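You operate a simulated robot arm through the tools that you are given. There is no shell and no other tool.

You run a simulated robot arm. Do the job below in one go: nothing can be reset, and whatever is moved stays where it is left.

JOB
Stop the drip at the manifold union.
Fine: shut the line valve, bleed the pressure off, pull the union nut tight by its lug, shut the bleed valve, open the line valve again.

Only the result counts: the job must be done as asked and must still hold three seconds after the hand-in. Knocking over, shifting, dropping, spilling or breaking anything else fails it.

ROBOT AND FRAMES
A 7-joint arm with a two-finger parallel gripper, fixed in place. Base frame: the origin is on the floor under the middle of its stand, x ahead of it, y to its left, z up; the work surface is at about z = 78. Readings come in cm, degrees, newtons and seconds.
It reaches about 147.9 cm from its shoulder. Its first joint turns from -166.0 to 166.0 degrees. Payload 4.4 kg.
The TCP is the grasp point between the finger pads, 2.3 cm short of the fingertips. In the tool frame z runs along the fingers and y along their closing line. Largest opening 9.4 cm; finger width 3.8, thickness 1; the body of the gripper, 5.4 by 9.6 cm, starts 3.9 cm behind the TCP.
Orientation is told as [roll, pitch, yaw] about the base's x, y, z axes, in that order, counted from this pose: with the fingers straight down and closing along the base's y, the tool's x points along the base's -x, its y along +y and its z along -z.

CONTROLS
- The arm moves only by the tool apply_moves. Its argument "steps" is a list of rows, each a list of 7 numbers: the shift along the tool's x, y, z in cm, then the turn, a rotation vector about the tool's x, y, z in rad, then the opening in per cent of the stroke, from 0 (shut) to 100 (fully open). In form: [[x, y, z, wx, wy, wz, jaw], ...]. A call has 1 to 20 rows; each row is the pose to reach, as a shift and turn from the pose commanded when the call began, along the tool's axes at that moment. Rows are played at 5 a second. More than 5 cm and 8.6 degrees between two rows, or a gripper value outside its range, and nothing of the call is played. A pose out of reach is approached as far as the arm can. The call stops where the force on the tool passes 50 N (or 10 N more than at its start, if that is more) or the arm is blocked; 0.2 s more then pass. The fingers move at their own pace (about 7.2 cm/s each) and stop on an object; they squeeze with about 24 N. The grip force told is the motor's: it shows also when the fingers shut on nothing. Time passes only in rows, and 0.2 s behind the last, so rows that repeat a pose let the fingers close. The reply holds the time, the measured pose of the TCP, the force on the tool along the base axes, the opening and the grip force, in the units named above and with some noise, with the torque about the TCP (base axes, N m) and any sound that the robot's microphone picked up.
- Cameras (640 x 400 px; columns grow to the right, rows downward): "scene" is fixed at [4.97, 49.92, 159.42]; the picture's right is [0.28, -0.96, 0.00], its down [-0.39, -0.12, -0.91] and it looks along [0.88, 0.26, -0.41] (base axes); focal length 220 px, centre (320, 200). "wrist" rides on the gripper at [8.6, 1.6, -7.4] in the tool frame; the picture's right is [-0.18, 0.98, 0.00], its down [-0.58, -0.11, -0.81] and it looks along [-0.79, -0.15, 0.59] (tool axes); focal length 243 px, centre (320, 200). There is no depth. A picture from a camera that has moved, and an enlarged one, comes with that camera's place and axes in the base frame and with its lens.
- grab_frame(camera): a new picture of that camera. The clock stands still meanwhile.
- enlarge(camera, box): a new picture of the part [left, top, right, bottom] of that camera's present view, enlarged. The clock stands still meanwhile.
- sign_off(): hands the job in; it is judged then, once.

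Places have to be worked out from the pictures, the camera data and where the tool is seen. Open the gripper and draw the arm clear of the work before you hand the job in, unless the task says otherwise.

The tools are called after "Emit:" by a JSON object that holds its "op" and its "data". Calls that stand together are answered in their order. apply_moves: Moves the arm, as the interface text tells. Its arguments: {"type":"object","properties":{"steps":{"type":"array","items":{"type":"array","items":{"type":"number"}}}},"required":["steps"]} The other tools are called the same way: grab_frame (camera) takes a picture; enlarge (camera, box) takes an enlarged picture of a part of a camera's view; sign_off () hands the job in.

At the start:

```text
t: 0.0
tcp_pos: [75.73, 0.23, 136.04]
ee_rot: [0.1, -0.1, 0.0]
wrist_force: [-0.7, -0.9, 0.0]
wrist_torque: [0.02, 0.04, 0.01]
grip_width: 9.38
finger_force: 0.1
```

scene: 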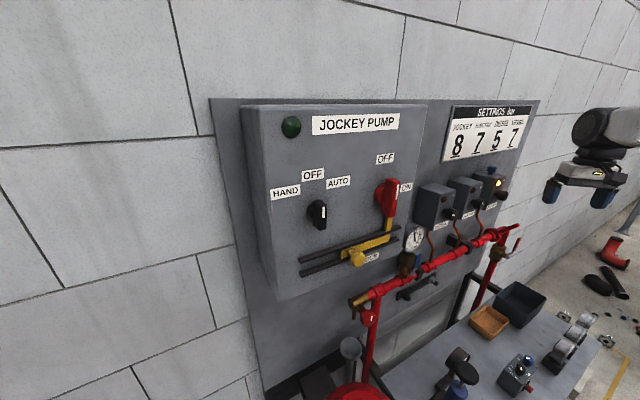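
wrist: 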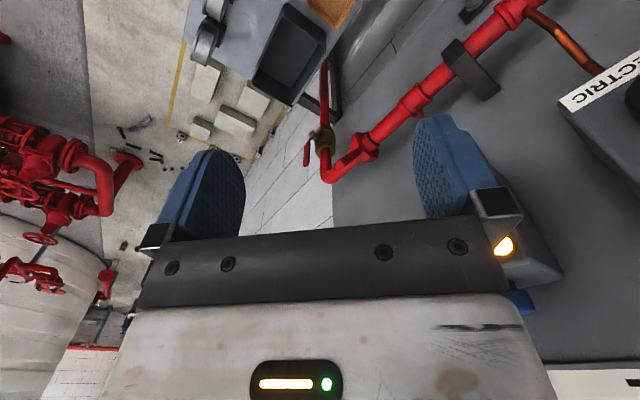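

I start by looking closely at the pipe, valves and the union in the scene view and from the wrist.

Emit:
{"op": "enlarge", "data": {"camera": "scene", "box": [330, 210, 530, 335]}}

Emit:
{"op": "enlarge", "data": {"camera": "scene", "box": [240, 260, 460, 400]}}

Emit:
{"op": "enlarge", "data": {"camera": "scene", "box": [430, 210, 630, 335]}}

Emit:
{"op": "enlarge", "data": {"camera": "wrist", "box": [280, 0, 640, 225]}}

```text
3.20 times, centred on (430, 272) of scene
camera zoom: at [4.97, 49.92, 159.42], right [0.28, -0.96, 0.0], down [-0.39, -0.12, -0.91], along [0.88, 0.26, -0.41], focal length 704 px, centre (-32, -32)
```

zoom: 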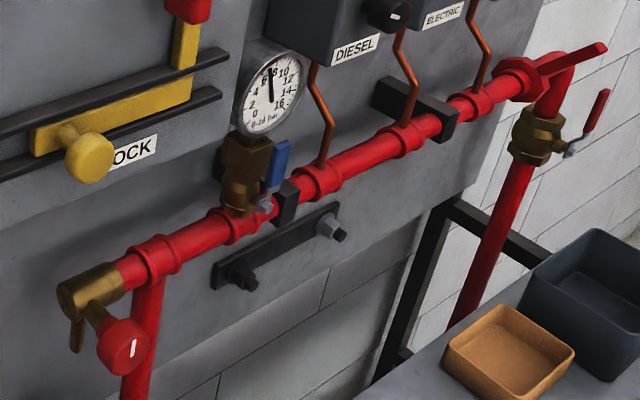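

```text
2.86 times, centred on (350, 330) of scene
camera zoom: at [4.97, 49.92, 159.42], right [0.28, -0.96, 0.0], down [-0.39, -0.12, -0.91], along [0.88, 0.26, -0.41], focal length 628 px, centre (234, -171)
```

zoom: 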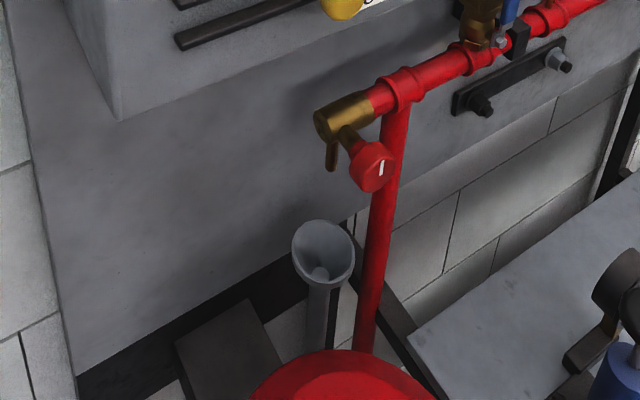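

```text
3.20 times, centred on (530, 272) of scene
camera zoom: at [4.97, 49.92, 159.42], right [0.28, -0.96, 0.0], down [-0.39, -0.12, -0.91], along [0.88, 0.26, -0.41], focal length 704 px, centre (-352, -32)
```

zoom: 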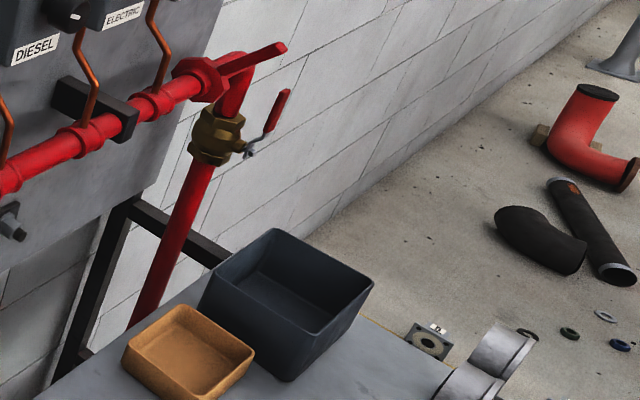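

```text
1.78 times, centred on (460, 112) of wrist
camera zoom: at [67.05, 1.93, 143.46], right [0.18, 0.98, 0.0], down [0.58, -0.11, 0.81], along [0.79, -0.15, -0.59], focal length 431 px, centre (71, 356)
```

zoom: 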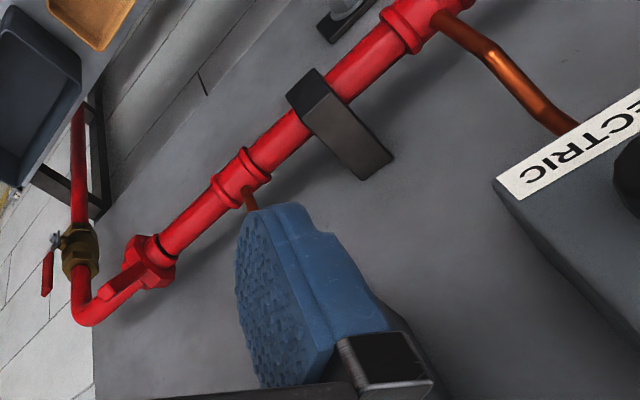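

From the two views I triangulate: the pipe runs along (0.71,-0.71,0) at z≈109.6. The union nut is near (98, 4.3, 109.6), the line valve near (105.6,-4,97) with its lever pointing up, and the bleed valve is at the left end near (50,52,109). I turn the hand 45° to face the panel and move to a viewing spot in front of the nut.

Emit:
{"op": "apply_moves", "data": {"steps": [[-1.5, -0.83, 2.4, 0, 0, -0.1309, 100], [-3, -1.67, 4.8, 0, 0, -0.2618, 100], [-4.5, -2.5, 7.2, 0, 0, -0.3927, 100], [-6, -3.33, 9.7, 0, 0, -0.5236, 100], [-7.5, -4.17, 12.1, 0, 0, -0.6545, 100], [-9, -5, 14.6, 0, 0, -0.7854, 100], [-9, -5, 14.6, 0, 0, -0.7854, 100]]}}

```text
t: 1.6
tcp_pos: [84.68, -4.87, 121.36]
ee_rot: [0.0, 0.0, 45.1]
wrist_force: [0.1, 0.3, 0.5]
wrist_torque: [0.0, 0.0, 0.02]
grip_width: 9.37
finger_force: 0.0
```

The move came out as planned; now I look from here.

Emit:
{"op": "grab_frame", "data": {"camera": "wrist"}}

Emit:
{"op": "grab_frame", "data": {"camera": "scene"}}

Emit:
{"op": "enlarge", "data": {"camera": "wrist", "box": [200, 0, 440, 150]}}

```text
taken
camera wrist: at [77.44, -9.7, 128.87], right [-0.57, 0.82, 0.0], down [0.49, 0.33, 0.81], along [0.66, 0.46, -0.59], focal length 243 px, centre (320, 200)
```

wrist: 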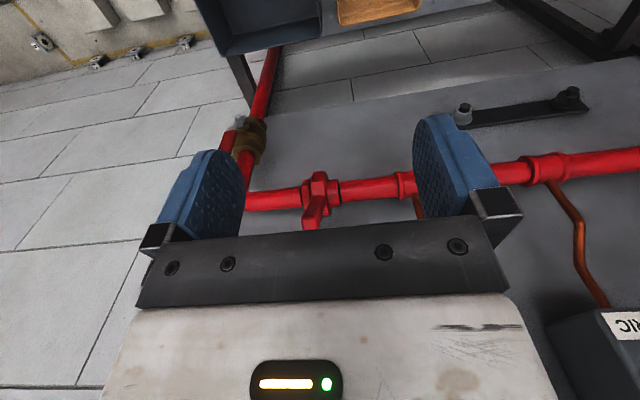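

```text
taken
```

scene: 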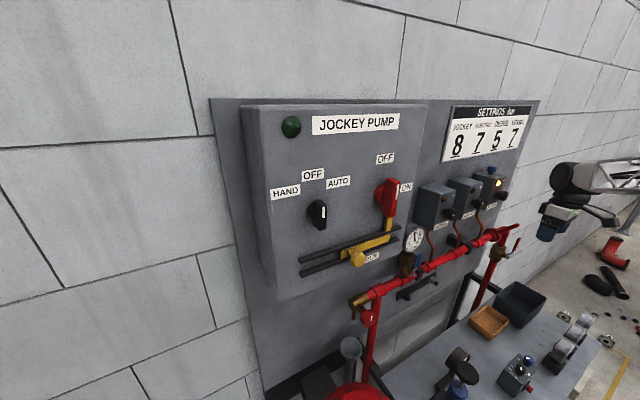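

```text
2.67 times, centred on (320, 75) of wrist
camera zoom: at [77.44, -9.7, 128.87], right [-0.57, 0.82, 0.0], down [0.49, 0.33, 0.81], along [0.66, 0.46, -0.59], focal length 647 px, centre (320, 533)
```

zoom: 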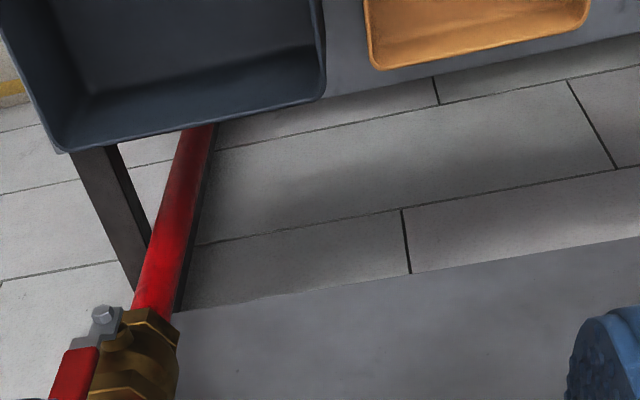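

I enlarge the union nut and the line valve from this viewpoint.

Emit:
{"op": "enlarge", "data": {"camera": "wrist", "box": [220, 100, 420, 225]}}

Emit:
{"op": "enlarge", "data": {"camera": "scene", "box": [460, 210, 540, 260]}}

Emit:
{"op": "enlarge", "data": {"camera": "scene", "box": [340, 270, 420, 320]}}

Emit:
{"op": "enlarge", "data": {"camera": "scene", "box": [390, 215, 470, 265]}}

```text
3.20 times, centred on (320, 162) of wrist
camera zoom: at [77.44, -9.7, 128.87], right [-0.57, 0.82, 0.0], down [0.49, 0.33, 0.81], along [0.66, 0.46, -0.59], focal length 776 px, centre (320, 320)
```

zoom: 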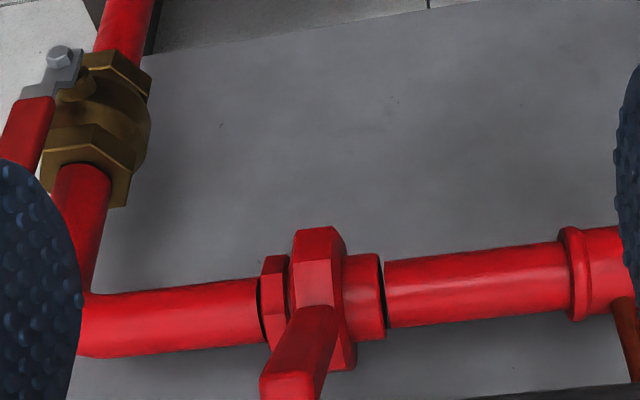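

```text
8.00 times, centred on (500, 235) of scene
camera zoom: at [4.97, 49.92, 159.42], right [0.28, -0.96, 0.0], down [-0.39, -0.12, -0.91], along [0.88, 0.26, -0.41], focal length 1759 px, centre (-1120, -80)
```

zoom: 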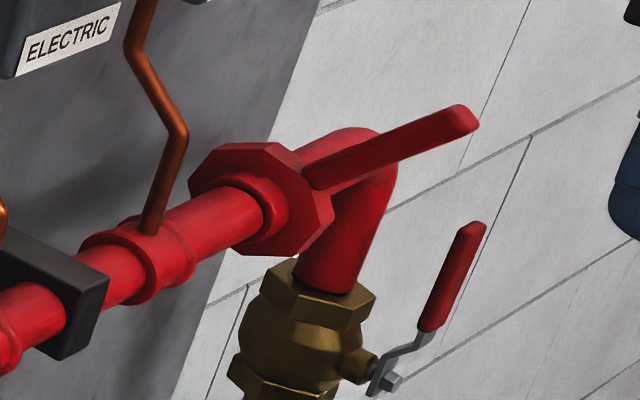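

```text
8.00 times, centred on (380, 295) of scene
camera zoom: at [4.97, 49.92, 159.42], right [0.28, -0.96, 0.0], down [-0.39, -0.12, -0.91], along [0.88, 0.26, -0.41], focal length 1759 px, centre (-160, -560)
```

zoom: 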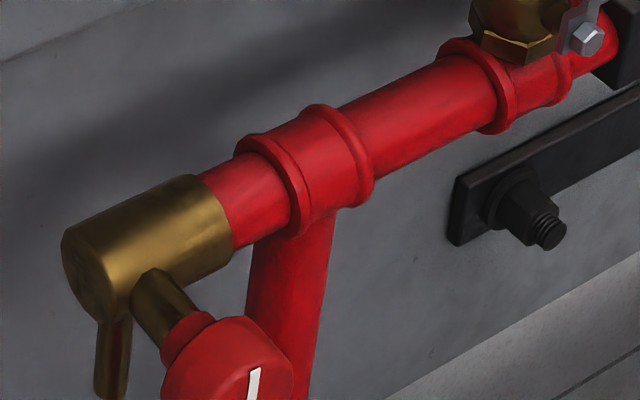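

```text
8.00 times, centred on (430, 240) of scene
camera zoom: at [4.97, 49.92, 159.42], right [0.28, -0.96, 0.0], down [-0.39, -0.12, -0.91], along [0.88, 0.26, -0.41], focal length 1759 px, centre (-560, -120)
```

zoom: 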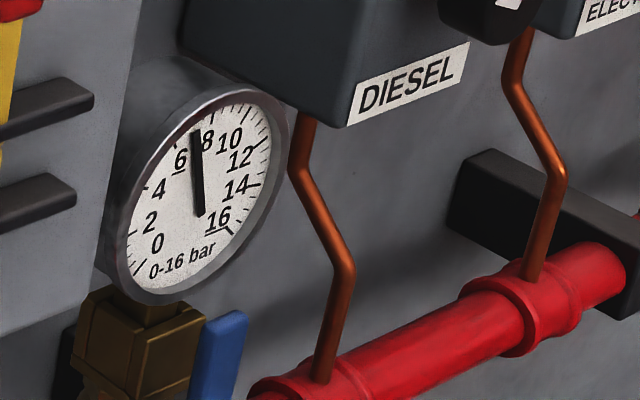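

I zoom further on the nut, to see which side carries the thread, and on the line valve.

Emit:
{"op": "enlarge", "data": {"camera": "wrist", "box": [290, 162, 354, 202]}}

Emit:
{"op": "enlarge", "data": {"camera": "wrist", "box": [205, 105, 285, 155]}}

Emit:
{"op": "enlarge", "data": {"camera": "scene", "box": [476, 220, 508, 240]}}

Emit:
{"op": "enlarge", "data": {"camera": "scene", "box": [344, 290, 392, 320]}}

```text
10.00 times, centred on (322, 182) of wrist
camera zoom: at [77.44, -9.7, 128.87], right [-0.57, 0.82, 0.0], down [0.49, 0.33, 0.81], along [0.66, 0.46, -0.59], focal length 2426 px, centre (300, 380)
```

zoom: 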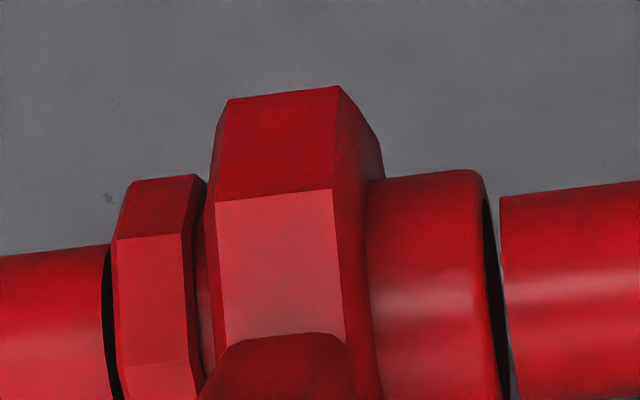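

```text
8.00 times, centred on (245, 130) of wrist
camera zoom: at [77.44, -9.7, 128.87], right [-0.57, 0.82, 0.0], down [0.49, 0.33, 0.81], along [0.66, 0.46, -0.59], focal length 1941 px, centre (920, 760)
```

zoom: 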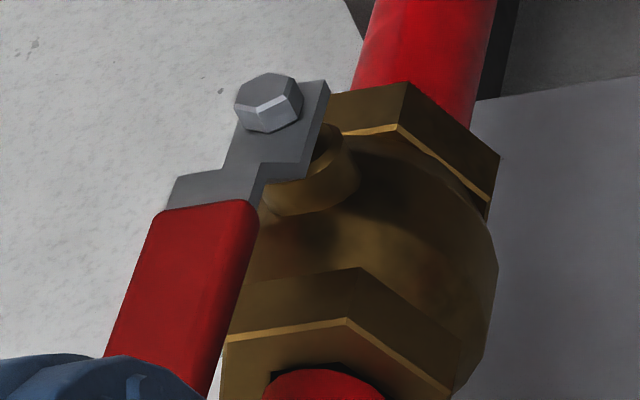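

```text
16.00 times, centred on (492, 230) of scene
camera zoom: at [4.97, 49.92, 159.42], right [0.28, -0.96, 0.0], down [-0.39, -0.12, -0.91], along [0.88, 0.26, -0.41], focal length 3518 px, centre (-2432, -280)
```

zoom: 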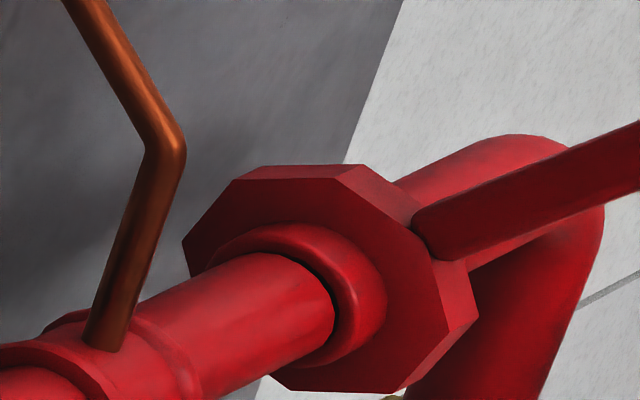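

```text
13.33 times, centred on (368, 305) of scene
camera zoom: at [4.97, 49.92, 159.42], right [0.28, -0.96, 0.0], down [-0.39, -0.12, -0.91], along [0.88, 0.26, -0.41], focal length 2931 px, centre (-320, -1200)
```

zoom: 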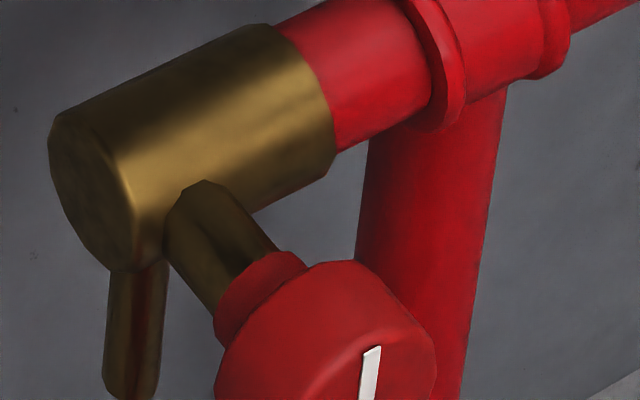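

The nut's collar sits on the manifold side and the threaded hex half on the elbow side, so tightening should swing the lug outward and down. I put the line-valve bolt at about (102.4,-7,97.5) and its red handle at about (102.4,-7.6), z 101–107. I bring the hand level, pointing at the wall, in front of the lever.

Emit:
{"op": "apply_moves", "data": {"steps": [[0.4, -1.3, 0.5, 0, -0.1428, 0, 100], [0.8, -2.6, 1, 0, -0.2856, 0, 100], [1.2, -3.9, 1.5, 0, -0.4284, 0, 100], [1.6, -5.2, 2, 0, -0.5712, 0, 100], [2, -6.5, 2.5, 0, -0.714, 0, 100], [2.4, -7.8, 3, 0, -0.8568, 0, 100], [2.8, -9.1, 3.5, 0, -0.9996, 0, 100], [3.2, -10.4, 4, 0, -1.1424, 0, 100], [3.6, -11.7, 4.5, 0, -1.2852, 0, 100], [4, -13, 5, 0, -1.428, 0, 100], [4, -14.5, 5, 0, -1.5708, 0, 100], [4, -14.5, 5, 0, -1.5708, 0, 100]]}}

```text
t: 4.2
tcp_pos: [92.17, -17.97, 116.73]
ee_rot: [-171.0, -89.9, -144.0]
wrist_force: [0.4, 0.1, -0.1]
wrist_torque: [0.0, -0.01, -0.01]
grip_width: 9.39
finger_force: 0.0
```

The hand is level now at w≈52.5, u≈77.9, z≈116.7. I check the arm's posture and view before descending.

Emit:
{"op": "grab_frame", "data": {"camera": "scene"}}

Emit:
{"op": "grab_frame", "data": {"camera": "wrist"}}

```text
taken
```

scene: 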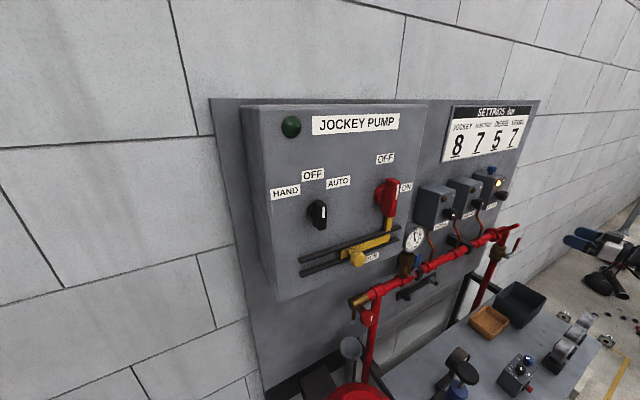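

```text
taken
camera wrist: at [85.75, -21.88, 107.86], right [-0.69, 0.7, 0.18], down [-0.49, -0.65, 0.58], along [0.52, 0.31, 0.79], focal length 243 px, centre (320, 200)
```

wrist: 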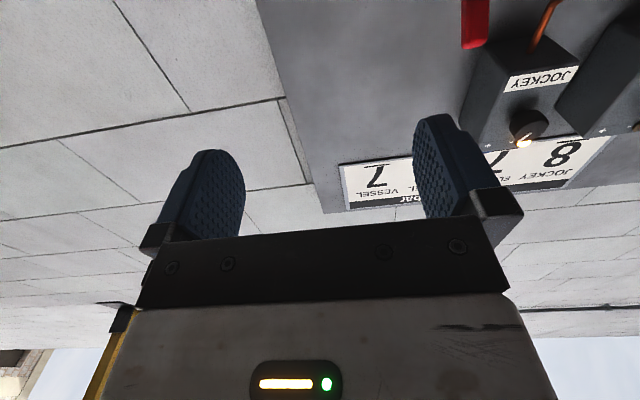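

The wrist hangs below the hand when it is level, so I check the heights of the bench items before going lower.

Emit:
{"op": "enlarge", "data": {"camera": "scene", "box": [440, 200, 640, 325]}}

Emit:
{"op": "enlarge", "data": {"camera": "scene", "box": [420, 275, 620, 400]}}

```text
3.20 times, centred on (540, 262) of scene
camera zoom: at [4.97, 49.92, 159.42], right [0.28, -0.96, 0.0], down [-0.39, -0.12, -0.91], along [0.88, 0.26, -0.41], focal length 704 px, centre (-384, 0)
```

zoom: 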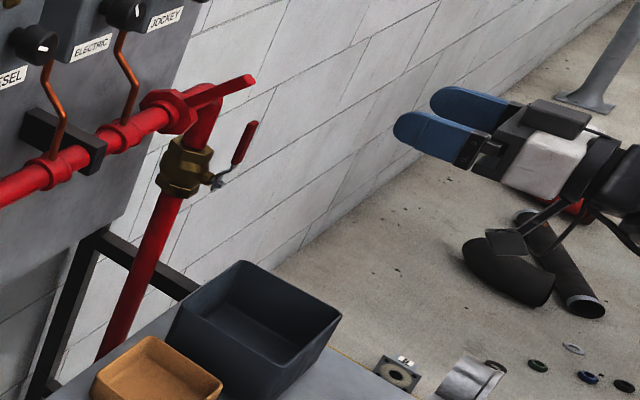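

```text
3.20 times, centred on (520, 338) of scene
camera zoom: at [4.97, 49.92, 159.42], right [0.28, -0.96, 0.0], down [-0.39, -0.12, -0.91], along [0.88, 0.26, -0.41], focal length 704 px, centre (-320, -240)
```

zoom: 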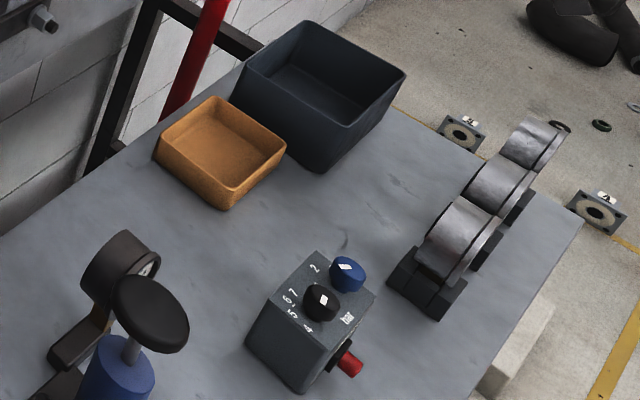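

The camera bracket and wrist hang low when level, so I tilt the hand 40° downward. I shut the fingers to make a pushing rod and place it in front and left of the lever.

Emit:
{"op": "apply_moves", "data": {"steps": [[0, 0.6, 0.6, 0, 0.14, 0, 50], [2, 1.3, 1.2, 0, 0.28, 0, 0], [4, 2, 1.8, 0, 0.42, 0, 0], [6, 2.6, 2.4, 0, 0.56, 0, 0], [8, 3.3, 3.0, 0, 0.698, 0, 0], [10.7, 3.9, 3.5, 0, 0.698, 0, 0], [10.7, 3.9, 3.5, 0, 0.698, 0, 0], [10.7, 3.9, 3.5, 0, 0.698, 0, 0]]}}

Emit:
{"op": "grab_frame", "data": {"camera": "wrist"}}

Emit:
{"op": "enlarge", "data": {"camera": "scene", "box": [440, 200, 640, 325]}}

```text
t: 6.0
tcp_pos: [91.83, -12.43, 105.68]
ee_rot: [0.0, -50.0, 44.9]
wrist_force: [-0.7, -0.4, 0.3]
wrist_torque: [0.02, -0.01, 0.0]
grip_width: 0.0
finger_force: 24.2
```

```text
taken
camera wrist: at [82.71, -19.31, 103.81], right [-0.61, 0.78, 0.14], down [-0.1, -0.25, 0.96], along [0.79, 0.58, 0.23], focal length 243 px, centre (320, 200)
```

wrist: 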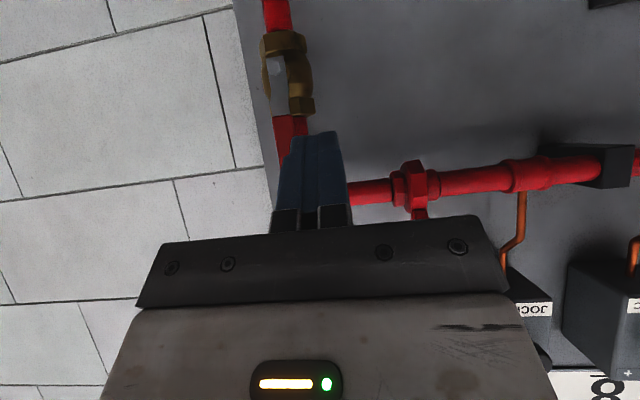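

```text
3.20 times, centred on (540, 262) of scene
camera zoom: at [4.97, 49.92, 159.42], right [0.28, -0.96, 0.0], down [-0.39, -0.12, -0.91], along [0.88, 0.26, -0.41], focal length 704 px, centre (-384, 0)
```

zoom: 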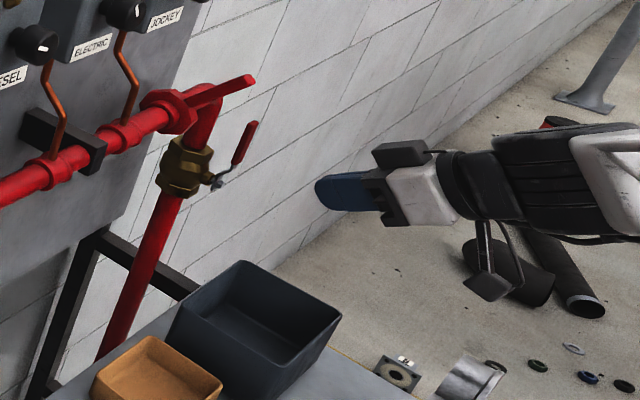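

The hand is tilted and closed. I zoom in to verify the lever's place against the fingertip.

Emit:
{"op": "enlarge", "data": {"camera": "wrist", "box": [240, 20, 400, 120]}}

Emit:
{"op": "enlarge", "data": {"camera": "wrist", "box": [240, 100, 400, 200]}}

```text
4.00 times, centred on (320, 70) of wrist
camera zoom: at [82.71, -19.31, 103.81], right [-0.61, 0.78, 0.14], down [-0.1, -0.25, 0.96], along [0.79, 0.58, 0.23], focal length 970 px, centre (320, 720)
```

zoom: 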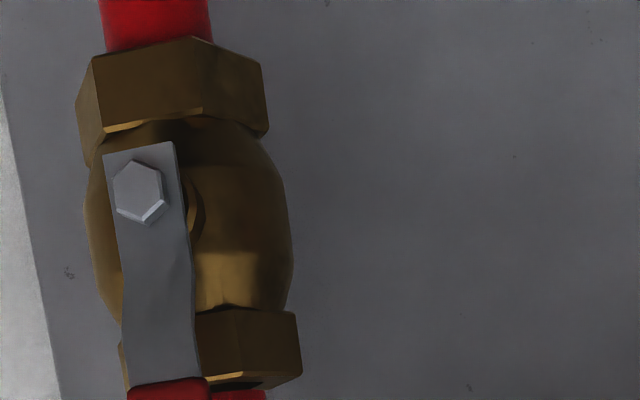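

```text
4.00 times, centred on (320, 150) of wrist
camera zoom: at [82.71, -19.31, 103.81], right [-0.61, 0.78, 0.14], down [-0.1, -0.25, 0.96], along [0.79, 0.58, 0.23], focal length 970 px, centre (320, 400)
```

zoom: 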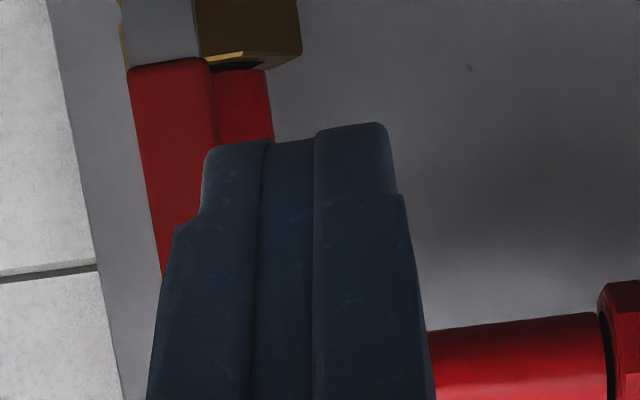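

The lever handle's left face is at u≈76.8, and the closed fingers are about 2.6 cm wide. I slide in beside the lever on its left at z≈106, stopping short of the riser.

Emit:
{"op": "apply_moves", "data": {"steps": [[-2.2, 0, 2.6, 0, 0, 0, 0], [-4.5, 0, 5.2, 0, 0, 0, 0], [-6.7, 0, 7.8, 0, 0, 0, 0], [-6.9, 0, 7.8, 0, 0, 0, 0]]}}

Emit:
{"op": "enlarge", "data": {"camera": "scene", "box": [460, 200, 580, 275]}}

Emit:
{"op": "grab_frame", "data": {"camera": "wrist"}}

```text
t: 7.0
tcp_pos: [99.22, -5.27, 106.15]
ee_rot: [0.0, -49.9, 45.0]
wrist_force: [-0.8, 0.4, 0.7]
wrist_torque: [0.0, -0.02, -0.01]
grip_width: 0.0
finger_force: 24.0
```

```text
5.33 times, centred on (520, 238) of scene
camera zoom: at [4.97, 49.92, 159.42], right [0.28, -0.96, 0.0], down [-0.39, -0.12, -0.91], along [0.88, 0.26, -0.41], focal length 1172 px, centre (-747, 0)
```

zoom: 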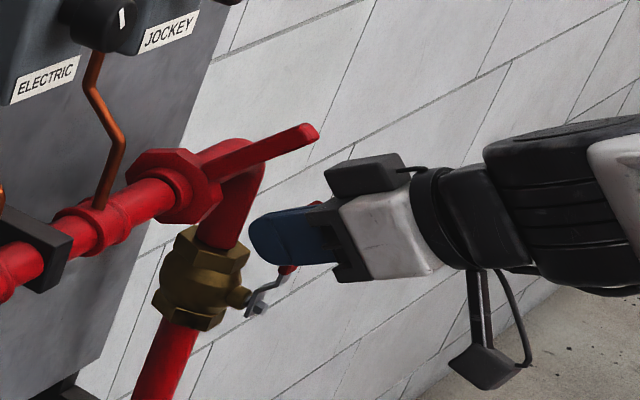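

```text
taken
camera wrist: at [90.07, -11.87, 104.22], right [-0.61, 0.78, 0.14], down [-0.1, -0.25, 0.96], along [0.79, 0.58, 0.23], focal length 243 px, centre (320, 200)
```

wrist: 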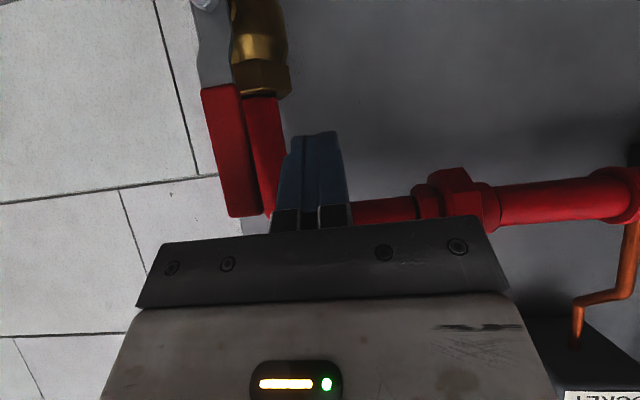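

The fingers sit just left of the handle, level with it. I start pushing the lever to the right (clockwise) along its arc, about 30° first.

Emit:
{"op": "apply_moves", "data": {"steps": [[0.09, -0.7, 0.08, 0, 0, 0, 0], [0.19, -1.4, 0.16, 0, 0, 0, 0], [0.08, -2.2, 0.06, 0, 0, 0, 0], [0, -3.07, 0, 0, 0, 0, 0], [0, -3.9, 0, 0, 0, 0, 0], [0.09, -4.66, 0.08, 0, 0, 0, 0]]}}

Emit:
{"op": "enlarge", "data": {"camera": "scene", "box": [460, 200, 580, 275]}}

Emit:
{"op": "grab_frame", "data": {"camera": "wrist"}}

```text
t: 7.9
tcp_pos: [100.69, -6.79, 105.96]
ee_rot: [0.4, -50.0, 45.0]
wrist_force: [-39.3, 15.8, 8.0]
wrist_torque: [-0.04, 0.01, -0.21]
grip_width: 0.0
finger_force: 23.9
stopped in row 4: the force on the tool passed its limit at 70 N (the readings are from after the stop); the commanded pose is now the measured one
```

```text
5.33 times, centred on (520, 238) of scene
camera zoom: at [4.97, 49.92, 159.42], right [0.28, -0.96, 0.0], down [-0.39, -0.12, -0.91], along [0.88, 0.26, -0.41], focal length 1172 px, centre (-747, 0)
```

zoom: 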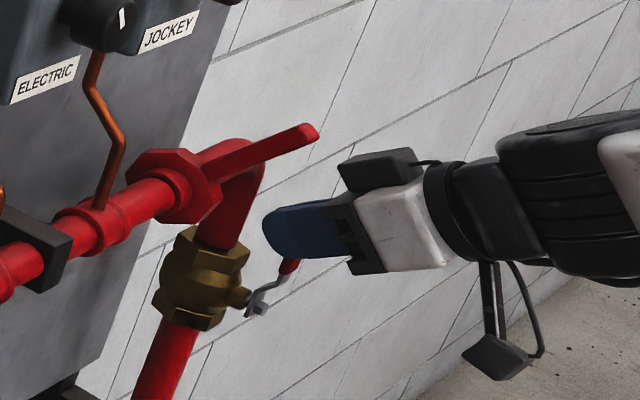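

```text
taken
camera wrist: at [91.64, -13.45, 104.09], right [-0.61, 0.78, 0.15], down [-0.09, -0.25, 0.96], along [0.78, 0.58, 0.23], focal length 243 px, centre (320, 200)
```

wrist: 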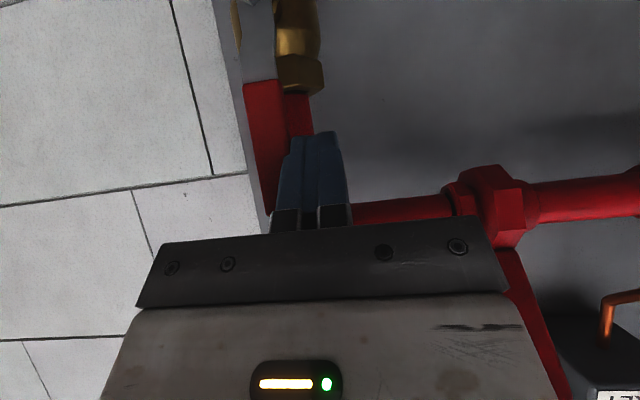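

The lever did not move to the right: 70 N of reaction with it still upright, so that side is its stop and it must close to the left. I back off, go round to the right side of the handle and look again.

Emit:
{"op": "apply_moves", "data": {"steps": [[0, 1, 0, 0, 0, 0, 0], [0, 2, 0, 0, 0, 0, 0], [2.6, 2, -3.1, 0, 0, 0, 0], [5.2, 2, -6.2, 0, 0, 0, 0], [5.2, -1.5, -6.2, 0, 0, 0, 0], [5.2, -5.2, -6.2, 0, 0, 0, 0], [2.6, -5.4, -3.1, 0, 0, 0, 0], [0, -5.4, 0, 0, 0, 0, 0], [0, -5.4, 0, 0, 0, 0, 0]]}}

Emit:
{"op": "grab_frame", "data": {"camera": "wrist"}}

Emit:
{"op": "enlarge", "data": {"camera": "scene", "box": [460, 200, 580, 275]}}

```text
t: 9.9
tcp_pos: [104.72, -10.8, 105.78]
ee_rot: [0.3, -50.1, 44.9]
wrist_force: [0.0, -0.6, 0.4]
wrist_torque: [0.0, 0.02, 0.01]
grip_width: 0.0
finger_force: 24.1
```

```text
taken
camera wrist: at [95.6, -17.46, 103.97], right [-0.61, 0.78, 0.14], down [-0.09, -0.25, 0.96], along [0.78, 0.58, 0.23], focal length 243 px, centre (320, 200)
```

wrist: 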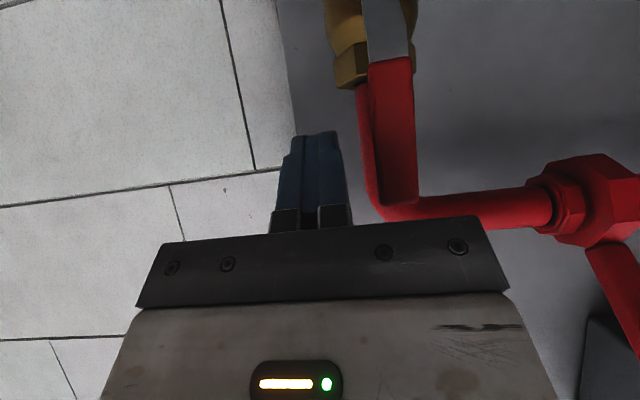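

```text
5.33 times, centred on (520, 238) of scene
camera zoom: at [4.97, 49.92, 159.42], right [0.28, -0.96, 0.0], down [-0.39, -0.12, -0.91], along [0.88, 0.26, -0.41], focal length 1172 px, centre (-747, 0)
```

zoom: 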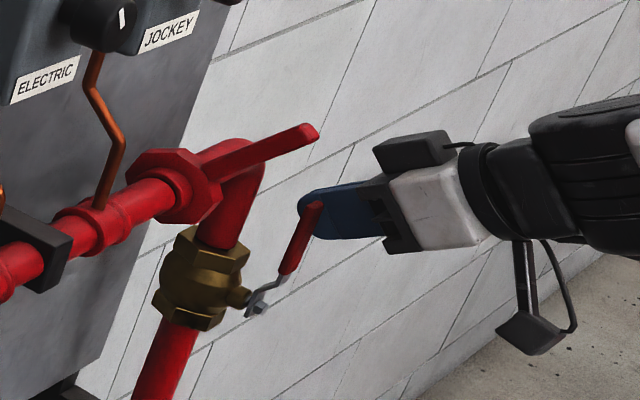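

Now on the right of the upright lever, I push it to the left along the arc, 30° first.

Emit:
{"op": "apply_moves", "data": {"steps": [[0, 1, 0, 0, 0, 0, 0], [-0.08, 1.94, -0.06, 0, 0, 0, 0], [-0.19, 2.7, -0.16, 0, 0, 0, 0], [-0.3, 3.46, -0.25, 0, 0, 0, 0], [-0.27, 4.25, -0.22, 0, 0, 0, 0], [-0.19, 5.05, -0.16, 0, 0, 0, 0]]}}

Emit:
{"op": "grab_frame", "data": {"camera": "wrist"}}

Emit:
{"op": "enlarge", "data": {"camera": "scene", "box": [460, 200, 580, 275]}}

```text
t: 11.3
tcp_pos: [101.01, -6.96, 106.3]
ee_rot: [0.3, -50.0, 45.1]
wrist_force: [0.6, 0.0, 0.6]
wrist_torque: [0.0, 0.0, -0.03]
grip_width: 0.0
finger_force: 24.0
```

```text
taken
camera wrist: at [91.91, -13.8, 104.39], right [-0.61, 0.78, 0.14], down [-0.09, -0.25, 0.96], along [0.78, 0.58, 0.23], focal length 243 px, centre (320, 200)
```

wrist: 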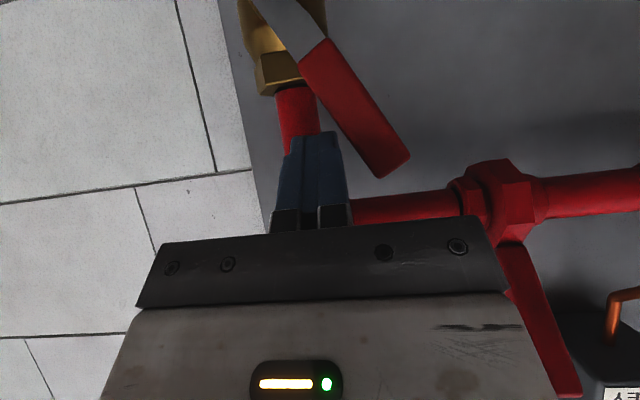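

```text
5.33 times, centred on (520, 238) of scene
camera zoom: at [4.97, 49.92, 159.42], right [0.28, -0.96, 0.0], down [-0.39, -0.12, -0.91], along [0.88, 0.26, -0.41], focal length 1172 px, centre (-747, 0)
```

zoom: 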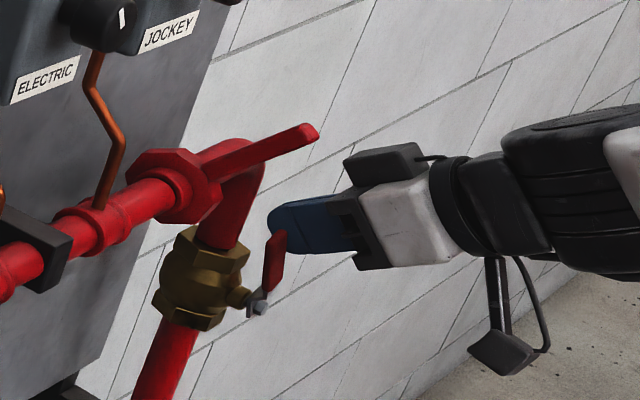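

The lever swings left readily, about 35–40° by now. I continue along the arc until it lies horizontal against its stop.

Emit:
{"op": "apply_moves", "data": {"steps": [[0.67, 1.27, 0.57, 0, 0, 0, 0], [1.06, 1.95, 0.9, 0, 0, 0, 0], [1.46, 2.65, 1.23, 0, 0, 0, 0], [1.99, 3.25, 1.67, 0, 0, 0, 0], [2.55, 3.75, 2.14, 0, 0, 0, 0], [3.22, 4.15, 2.7, 0, 0, 0, 0], [3.87, 4.45, 3.25, 0, 0, 0, 0], [4.2, 4.5, 3.5, 0, 0, 0, 0], [4.52, 4.5, 3.79, 0, 0, 0, 0]]}}

Emit:
{"op": "grab_frame", "data": {"camera": "wrist"}}

Emit:
{"op": "enlarge", "data": {"camera": "scene", "box": [460, 200, 580, 275]}}

```text
t: 13.3
tcp_pos: [97.87, -3.89, 100.8]
ee_rot: [0.0, -50.3, 45.3]
wrist_force: [-15.1, 3.5, 43.4]
wrist_torque: [0.23, 0.31, 0.23]
grip_width: 0.0
finger_force: 24.1
```

```text
taken
camera wrist: at [88.8, -10.63, 98.87], right [-0.61, 0.78, 0.14], down [-0.1, -0.25, 0.96], along [0.78, 0.58, 0.23], focal length 243 px, centre (320, 200)
```

wrist: 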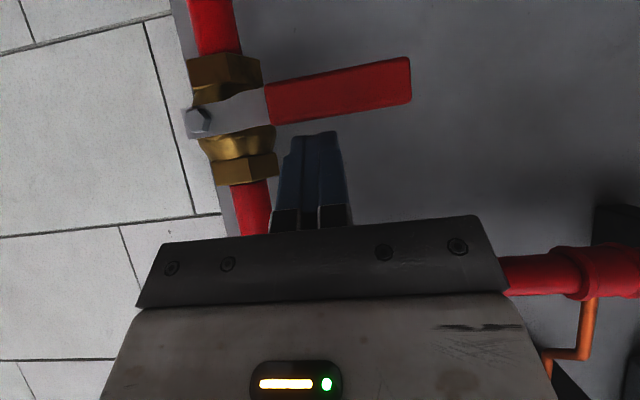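

```text
5.33 times, centred on (520, 238) of scene
camera zoom: at [4.97, 49.92, 159.42], right [0.28, -0.96, 0.0], down [-0.39, -0.12, -0.91], along [0.88, 0.26, -0.41], focal length 1172 px, centre (-747, 0)
```

zoom: 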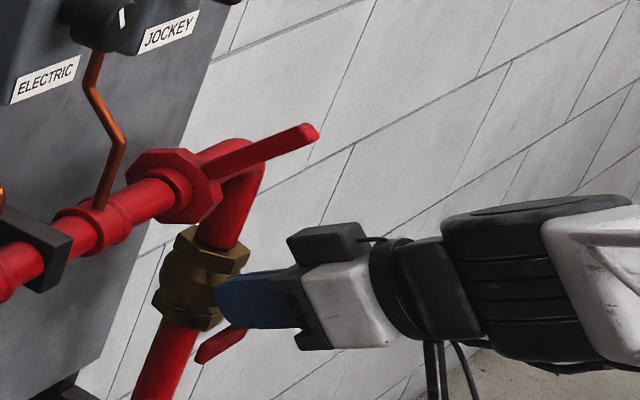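

The line valve lever now lies horizontal, and I read about 43 N against its stop, so it is shut. I lift off, back away, and check the lever and the gauge.

Emit:
{"op": "apply_moves", "data": {"steps": [[-0.5, 0, -0.4, 0, 0, 0, 0], [-1, 0, -0.85, 0, 0, 0, 0], [1.5, 0, -3.9, 0, 0, 0, 0], [4, 0, -6.9, 0, 0, 0, 0], [2.5, 0, -9.4, 0, 0, 0, 0], [-1, 0, -12.5, 0, 0, 0, 0], [-1, 0, -12.5, 0, 0, 0, 0]]}}

Emit:
{"op": "enlarge", "data": {"camera": "scene", "box": [440, 200, 560, 275]}}

Emit:
{"op": "enlarge", "data": {"camera": "scene", "box": [390, 215, 470, 265]}}

```text
t: 14.9
tcp_pos: [91.69, -10.18, 109.14]
ee_rot: [0.3, -50.0, 45.0]
wrist_force: [0.4, -0.4, 0.1]
wrist_torque: [0.02, -0.02, -0.02]
grip_width: 0.0
finger_force: 24.1
```

```text
5.33 times, centred on (500, 238) of scene
camera zoom: at [4.97, 49.92, 159.42], right [0.28, -0.96, 0.0], down [-0.39, -0.12, -0.91], along [0.88, 0.26, -0.41], focal length 1172 px, centre (-640, 0)
```

zoom: 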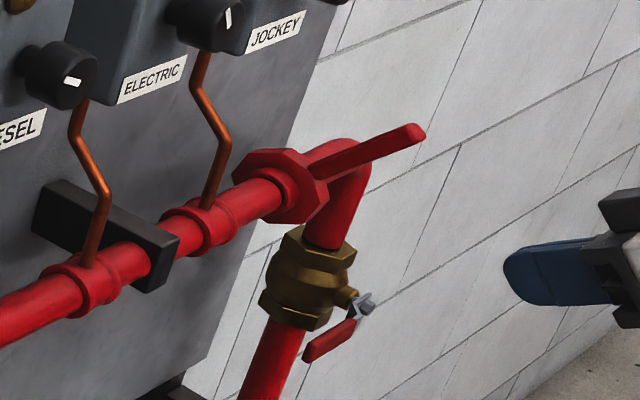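

```text
8.00 times, centred on (430, 240) of scene
camera zoom: at [4.97, 49.92, 159.42], right [0.28, -0.96, 0.0], down [-0.39, -0.12, -0.91], along [0.88, 0.26, -0.41], focal length 1759 px, centre (-560, -120)
```

zoom: 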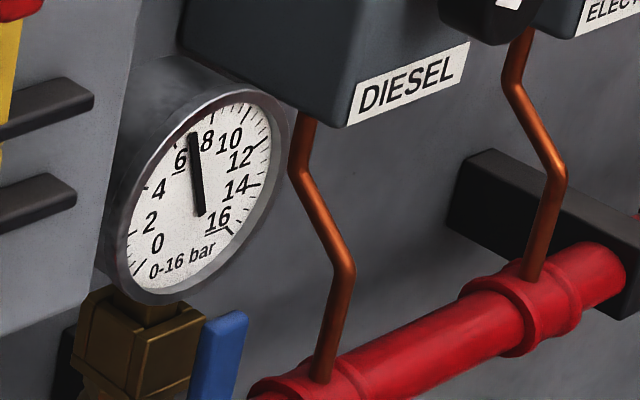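

The valve is shut and the gauge still shows about 7 bar. I now travel left along the panel, at w≈57.6 and z≈112, to the bleed valve at the left end.

Emit:
{"op": "apply_moves", "data": {"steps": [[-1.5, 1.5, -1.3, 0, 0, 0, 0], [-2.3, 6, -1.93, 0, 0, 0, 0], [-2.3, 10.5, -1.93, 0, 0, 0, 0], [-2.3, 15, -1.93, 0, 0, 0, 0], [-2.3, 19.5, -1.93, 0, 0, 0, 0], [-2.3, 24, -1.93, 0, 0, 0, 0], [-2.3, 28.5, -1.93, 0, 0, 0, 0], [-2.3, 33, -1.93, 0, 0, 0, 0], [-2.3, 37.5, -1.93, 0, 0, 0, 0], [-2.3, 42, -1.93, 0, 0, 0, 0], [-2.3, 46.5, -1.93, 0, 0, 0, 0], [-2.3, 51, -1.93, 0, 0, 0, 0], [-2.3, 55.5, -1.93, 0, 0, 0, 0], [-2.3, 60, -1.93, 0, 0, 0, 0], [-2.3, 64, -1.93, 0, 0, 0, 0], [-2.3, 67, -1.93, 0, 0, 0, 0], [-2.3, 67, -1.93, 0, 0, 0, 0]]}}

Emit:
{"op": "grab_frame", "data": {"camera": "wrist"}}

Emit:
{"op": "grab_frame", "data": {"camera": "scene"}}

```text
t: 18.5
tcp_pos: [44.13, 37.17, 112.08]
ee_rot: [0.3, -49.9, 45.0]
wrist_force: [0.2, -0.3, 0.5]
wrist_torque: [-0.02, 0.04, 0.0]
grip_width: 0.02
finger_force: 23.8
```

```text
taken
camera wrist: at [35.07, 30.3, 110.24], right [-0.61, 0.78, 0.14], down [-0.09, -0.25, 0.96], along [0.78, 0.58, 0.23], focal length 243 px, centre (320, 200)
```

wrist: 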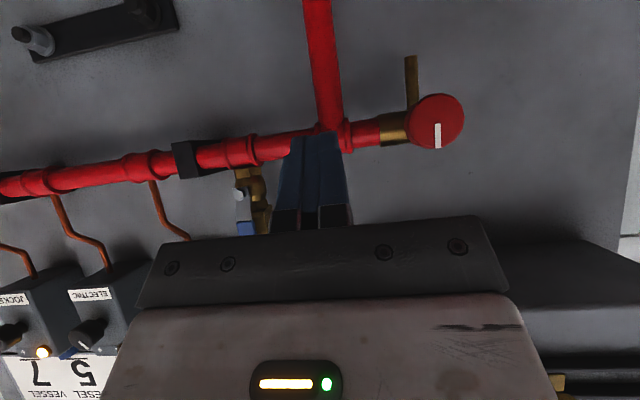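

```text
taken
```

scene: 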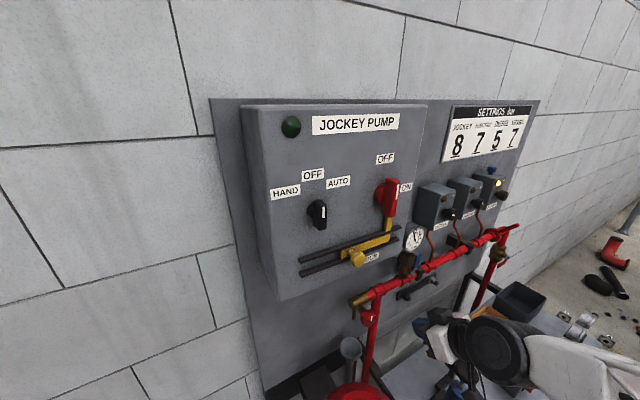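

The knob's white mark points straight up. I zoom with both cameras to fix the knob's centre, size and mark.

Emit:
{"op": "enlarge", "data": {"camera": "wrist", "box": [370, 50, 498, 130]}}

Emit:
{"op": "enlarge", "data": {"camera": "wrist", "box": [370, 80, 498, 160]}}

Emit:
{"op": "enlarge", "data": {"camera": "scene", "box": [336, 290, 400, 330]}}

```text
5.00 times, centred on (434, 90) of wrist
camera zoom: at [35.07, 30.3, 110.24], right [-0.61, 0.78, 0.14], down [-0.09, -0.25, 0.96], along [0.78, 0.58, 0.23], focal length 1213 px, centre (-250, 750)
```

zoom: 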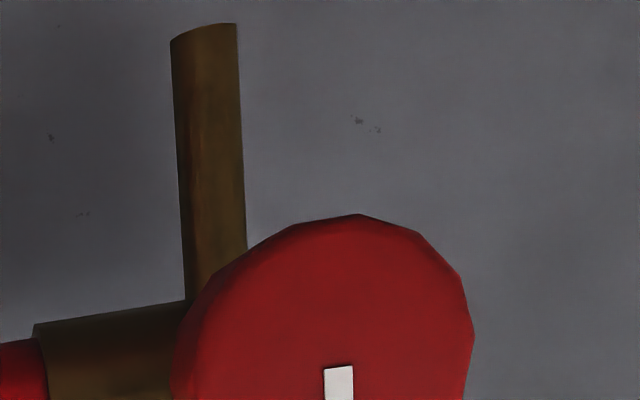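

```text
5.00 times, centred on (434, 120) of wrist
camera zoom: at [35.07, 30.3, 110.24], right [-0.61, 0.78, 0.14], down [-0.09, -0.25, 0.96], along [0.78, 0.58, 0.23], focal length 1213 px, centre (-250, 600)
```

zoom: 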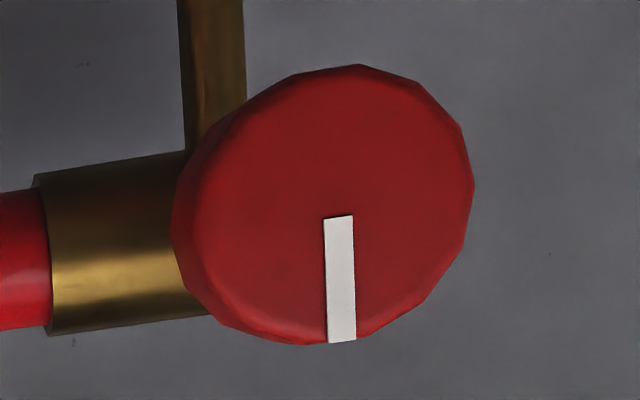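

```text
10.00 times, centred on (368, 310) of scene
camera zoom: at [4.97, 49.92, 159.42], right [0.28, -0.96, 0.0], down [-0.39, -0.12, -0.91], along [0.88, 0.26, -0.41], focal length 2198 px, centre (-160, -900)
```

zoom: 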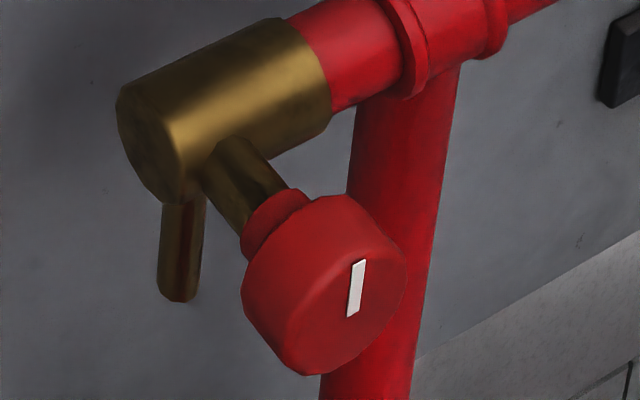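

The knob is about 4.4 cm across, with its face centre near w=66.5, u=-3.1, z=110 and its axis square to the wall. I level the hand in front of it, jaws open, and look again.

Emit:
{"op": "apply_moves", "data": {"steps": [[0.2, 1.5, 0.3, 0, -0.14, 0, 40], [0.5, 3.2, 0.6, 0, -0.28, 0, 75], [0.8, 4.8, 0.9, 0, -0.42, 0, 75], [1.0, 6.4, 1.2, 0, -0.56, 0, 75], [1.29, 8.0, 1.73, 0, -0.7, 0, 75], [1.29, 8.0, 1.73, 0, -0.7, 0, 75]]}}

Emit:
{"op": "grab_frame", "data": {"camera": "wrist"}}

Emit:
{"op": "grab_frame", "data": {"camera": "scene"}}

```text
t: 19.3
tcp_pos: [44.21, 42.93, 95.29]
ee_rot: [0.0, -55.6, 44.8]
wrist_force: [33.5, -6.8, 19.7]
wrist_torque: [0.16, 0.94, 0.07]
grip_width: 5.83
finger_force: 0.0
stopped in row 3: the force on the tool passed its limit at 289 N (the readings are from after the stop); the commanded pose is now the measured one
```

```text
taken
camera wrist: at [35.31, 36.47, 92.2], right [-0.62, 0.77, 0.15], down [-0.17, -0.32, 0.93], along [0.77, 0.55, 0.32], focal length 243 px, centre (320, 200)
```

wrist: 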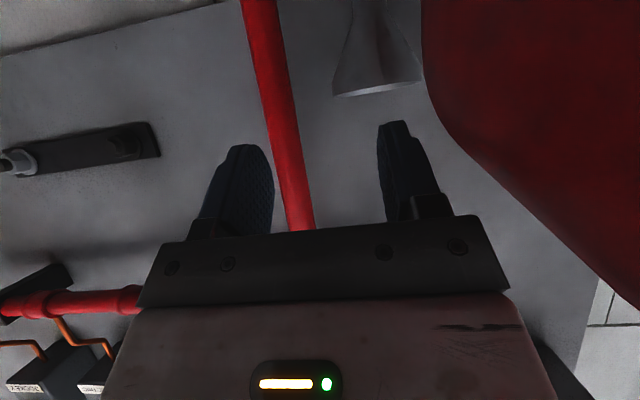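

```text
taken
```

scene: 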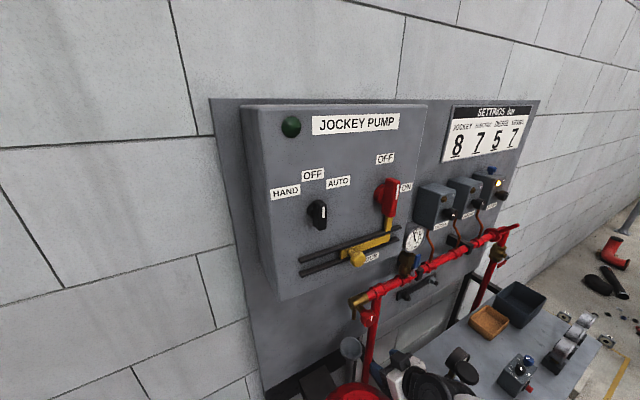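

The hand unexpectedly dropped to z≈95 and touched something, a 289 N spike, so the arm's posture must have shifted near a joint limit. I check what it touches before moving anything.

Emit:
{"op": "enlarge", "data": {"camera": "scene", "box": [300, 300, 460, 400]}}

Emit:
{"op": "enlarge", "data": {"camera": "scene", "box": [420, 300, 580, 400]}}

Emit:
{"op": "enlarge", "data": {"camera": "wrist", "box": [320, 0, 640, 200]}}

```text
4.00 times, centred on (380, 350) of scene
camera zoom: at [4.97, 49.92, 159.42], right [0.28, -0.96, 0.0], down [-0.39, -0.12, -0.91], along [0.88, 0.26, -0.41], focal length 879 px, centre (80, -400)
```

zoom: 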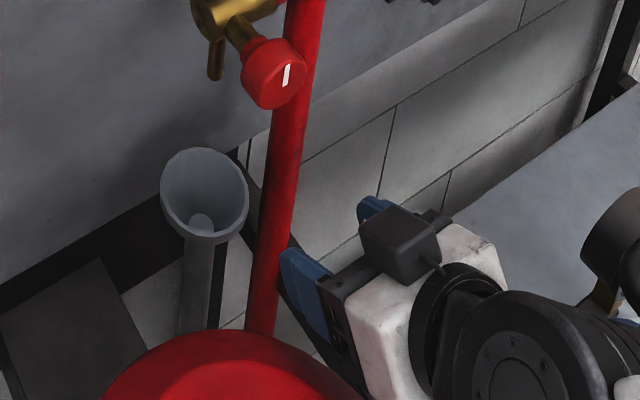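

```text
4.00 times, centred on (500, 350) of scene
camera zoom: at [4.97, 49.92, 159.42], right [0.28, -0.96, 0.0], down [-0.39, -0.12, -0.91], along [0.88, 0.26, -0.41], focal length 879 px, centre (-400, -400)
```

zoom: 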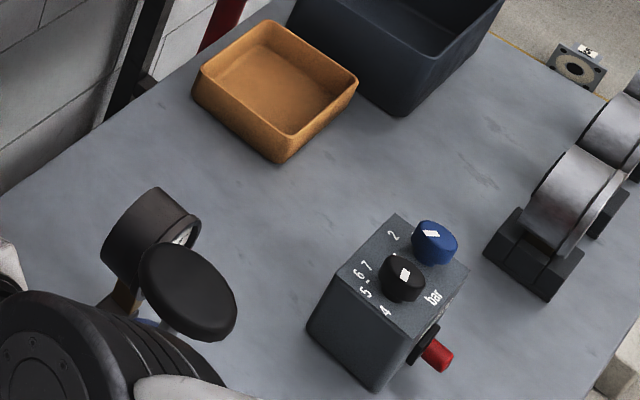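

```text
2.00 times, centred on (480, 100) of wrist
camera zoom: at [35.31, 36.47, 92.2], right [-0.62, 0.77, 0.15], down [-0.17, -0.32, 0.93], along [0.77, 0.55, 0.32], focal length 485 px, centre (0, 400)
```

zoom: 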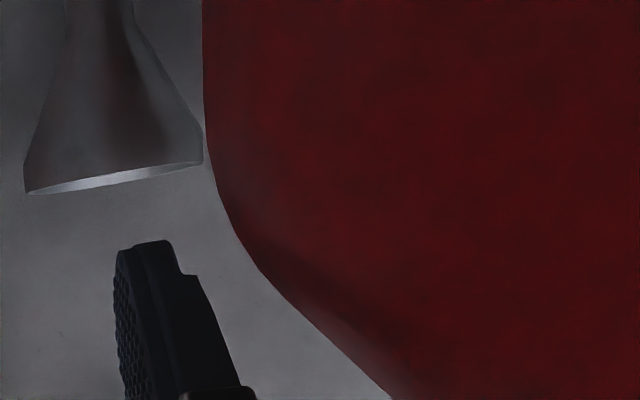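

It grazed the red vessel's dome; nothing on the bench has shifted. The level pose is out of the wrist's range this close to the base, so I will stay at about 40° tilt. I ease away to the right and up.

Emit:
{"op": "apply_moves", "data": {"steps": [[0, -0.8, 0, 0, 0, 0, 60], [-0.8, -2, -0.55, 0, 0, 0, 60], [-1.65, -3, -1.1, 0, 0, 0, 60], [-2.5, -3, -1.7, 0, 0, 0, 60]]}}

```text
t: 20.3
tcp_pos: [46.36, 40.9, 97.82]
ee_rot: [0.1, -55.5, 44.8]
wrist_force: [-0.6, -0.9, 0.0]
wrist_torque: [0.02, -0.01, 0.01]
grip_width: 5.65
finger_force: 0.0
```

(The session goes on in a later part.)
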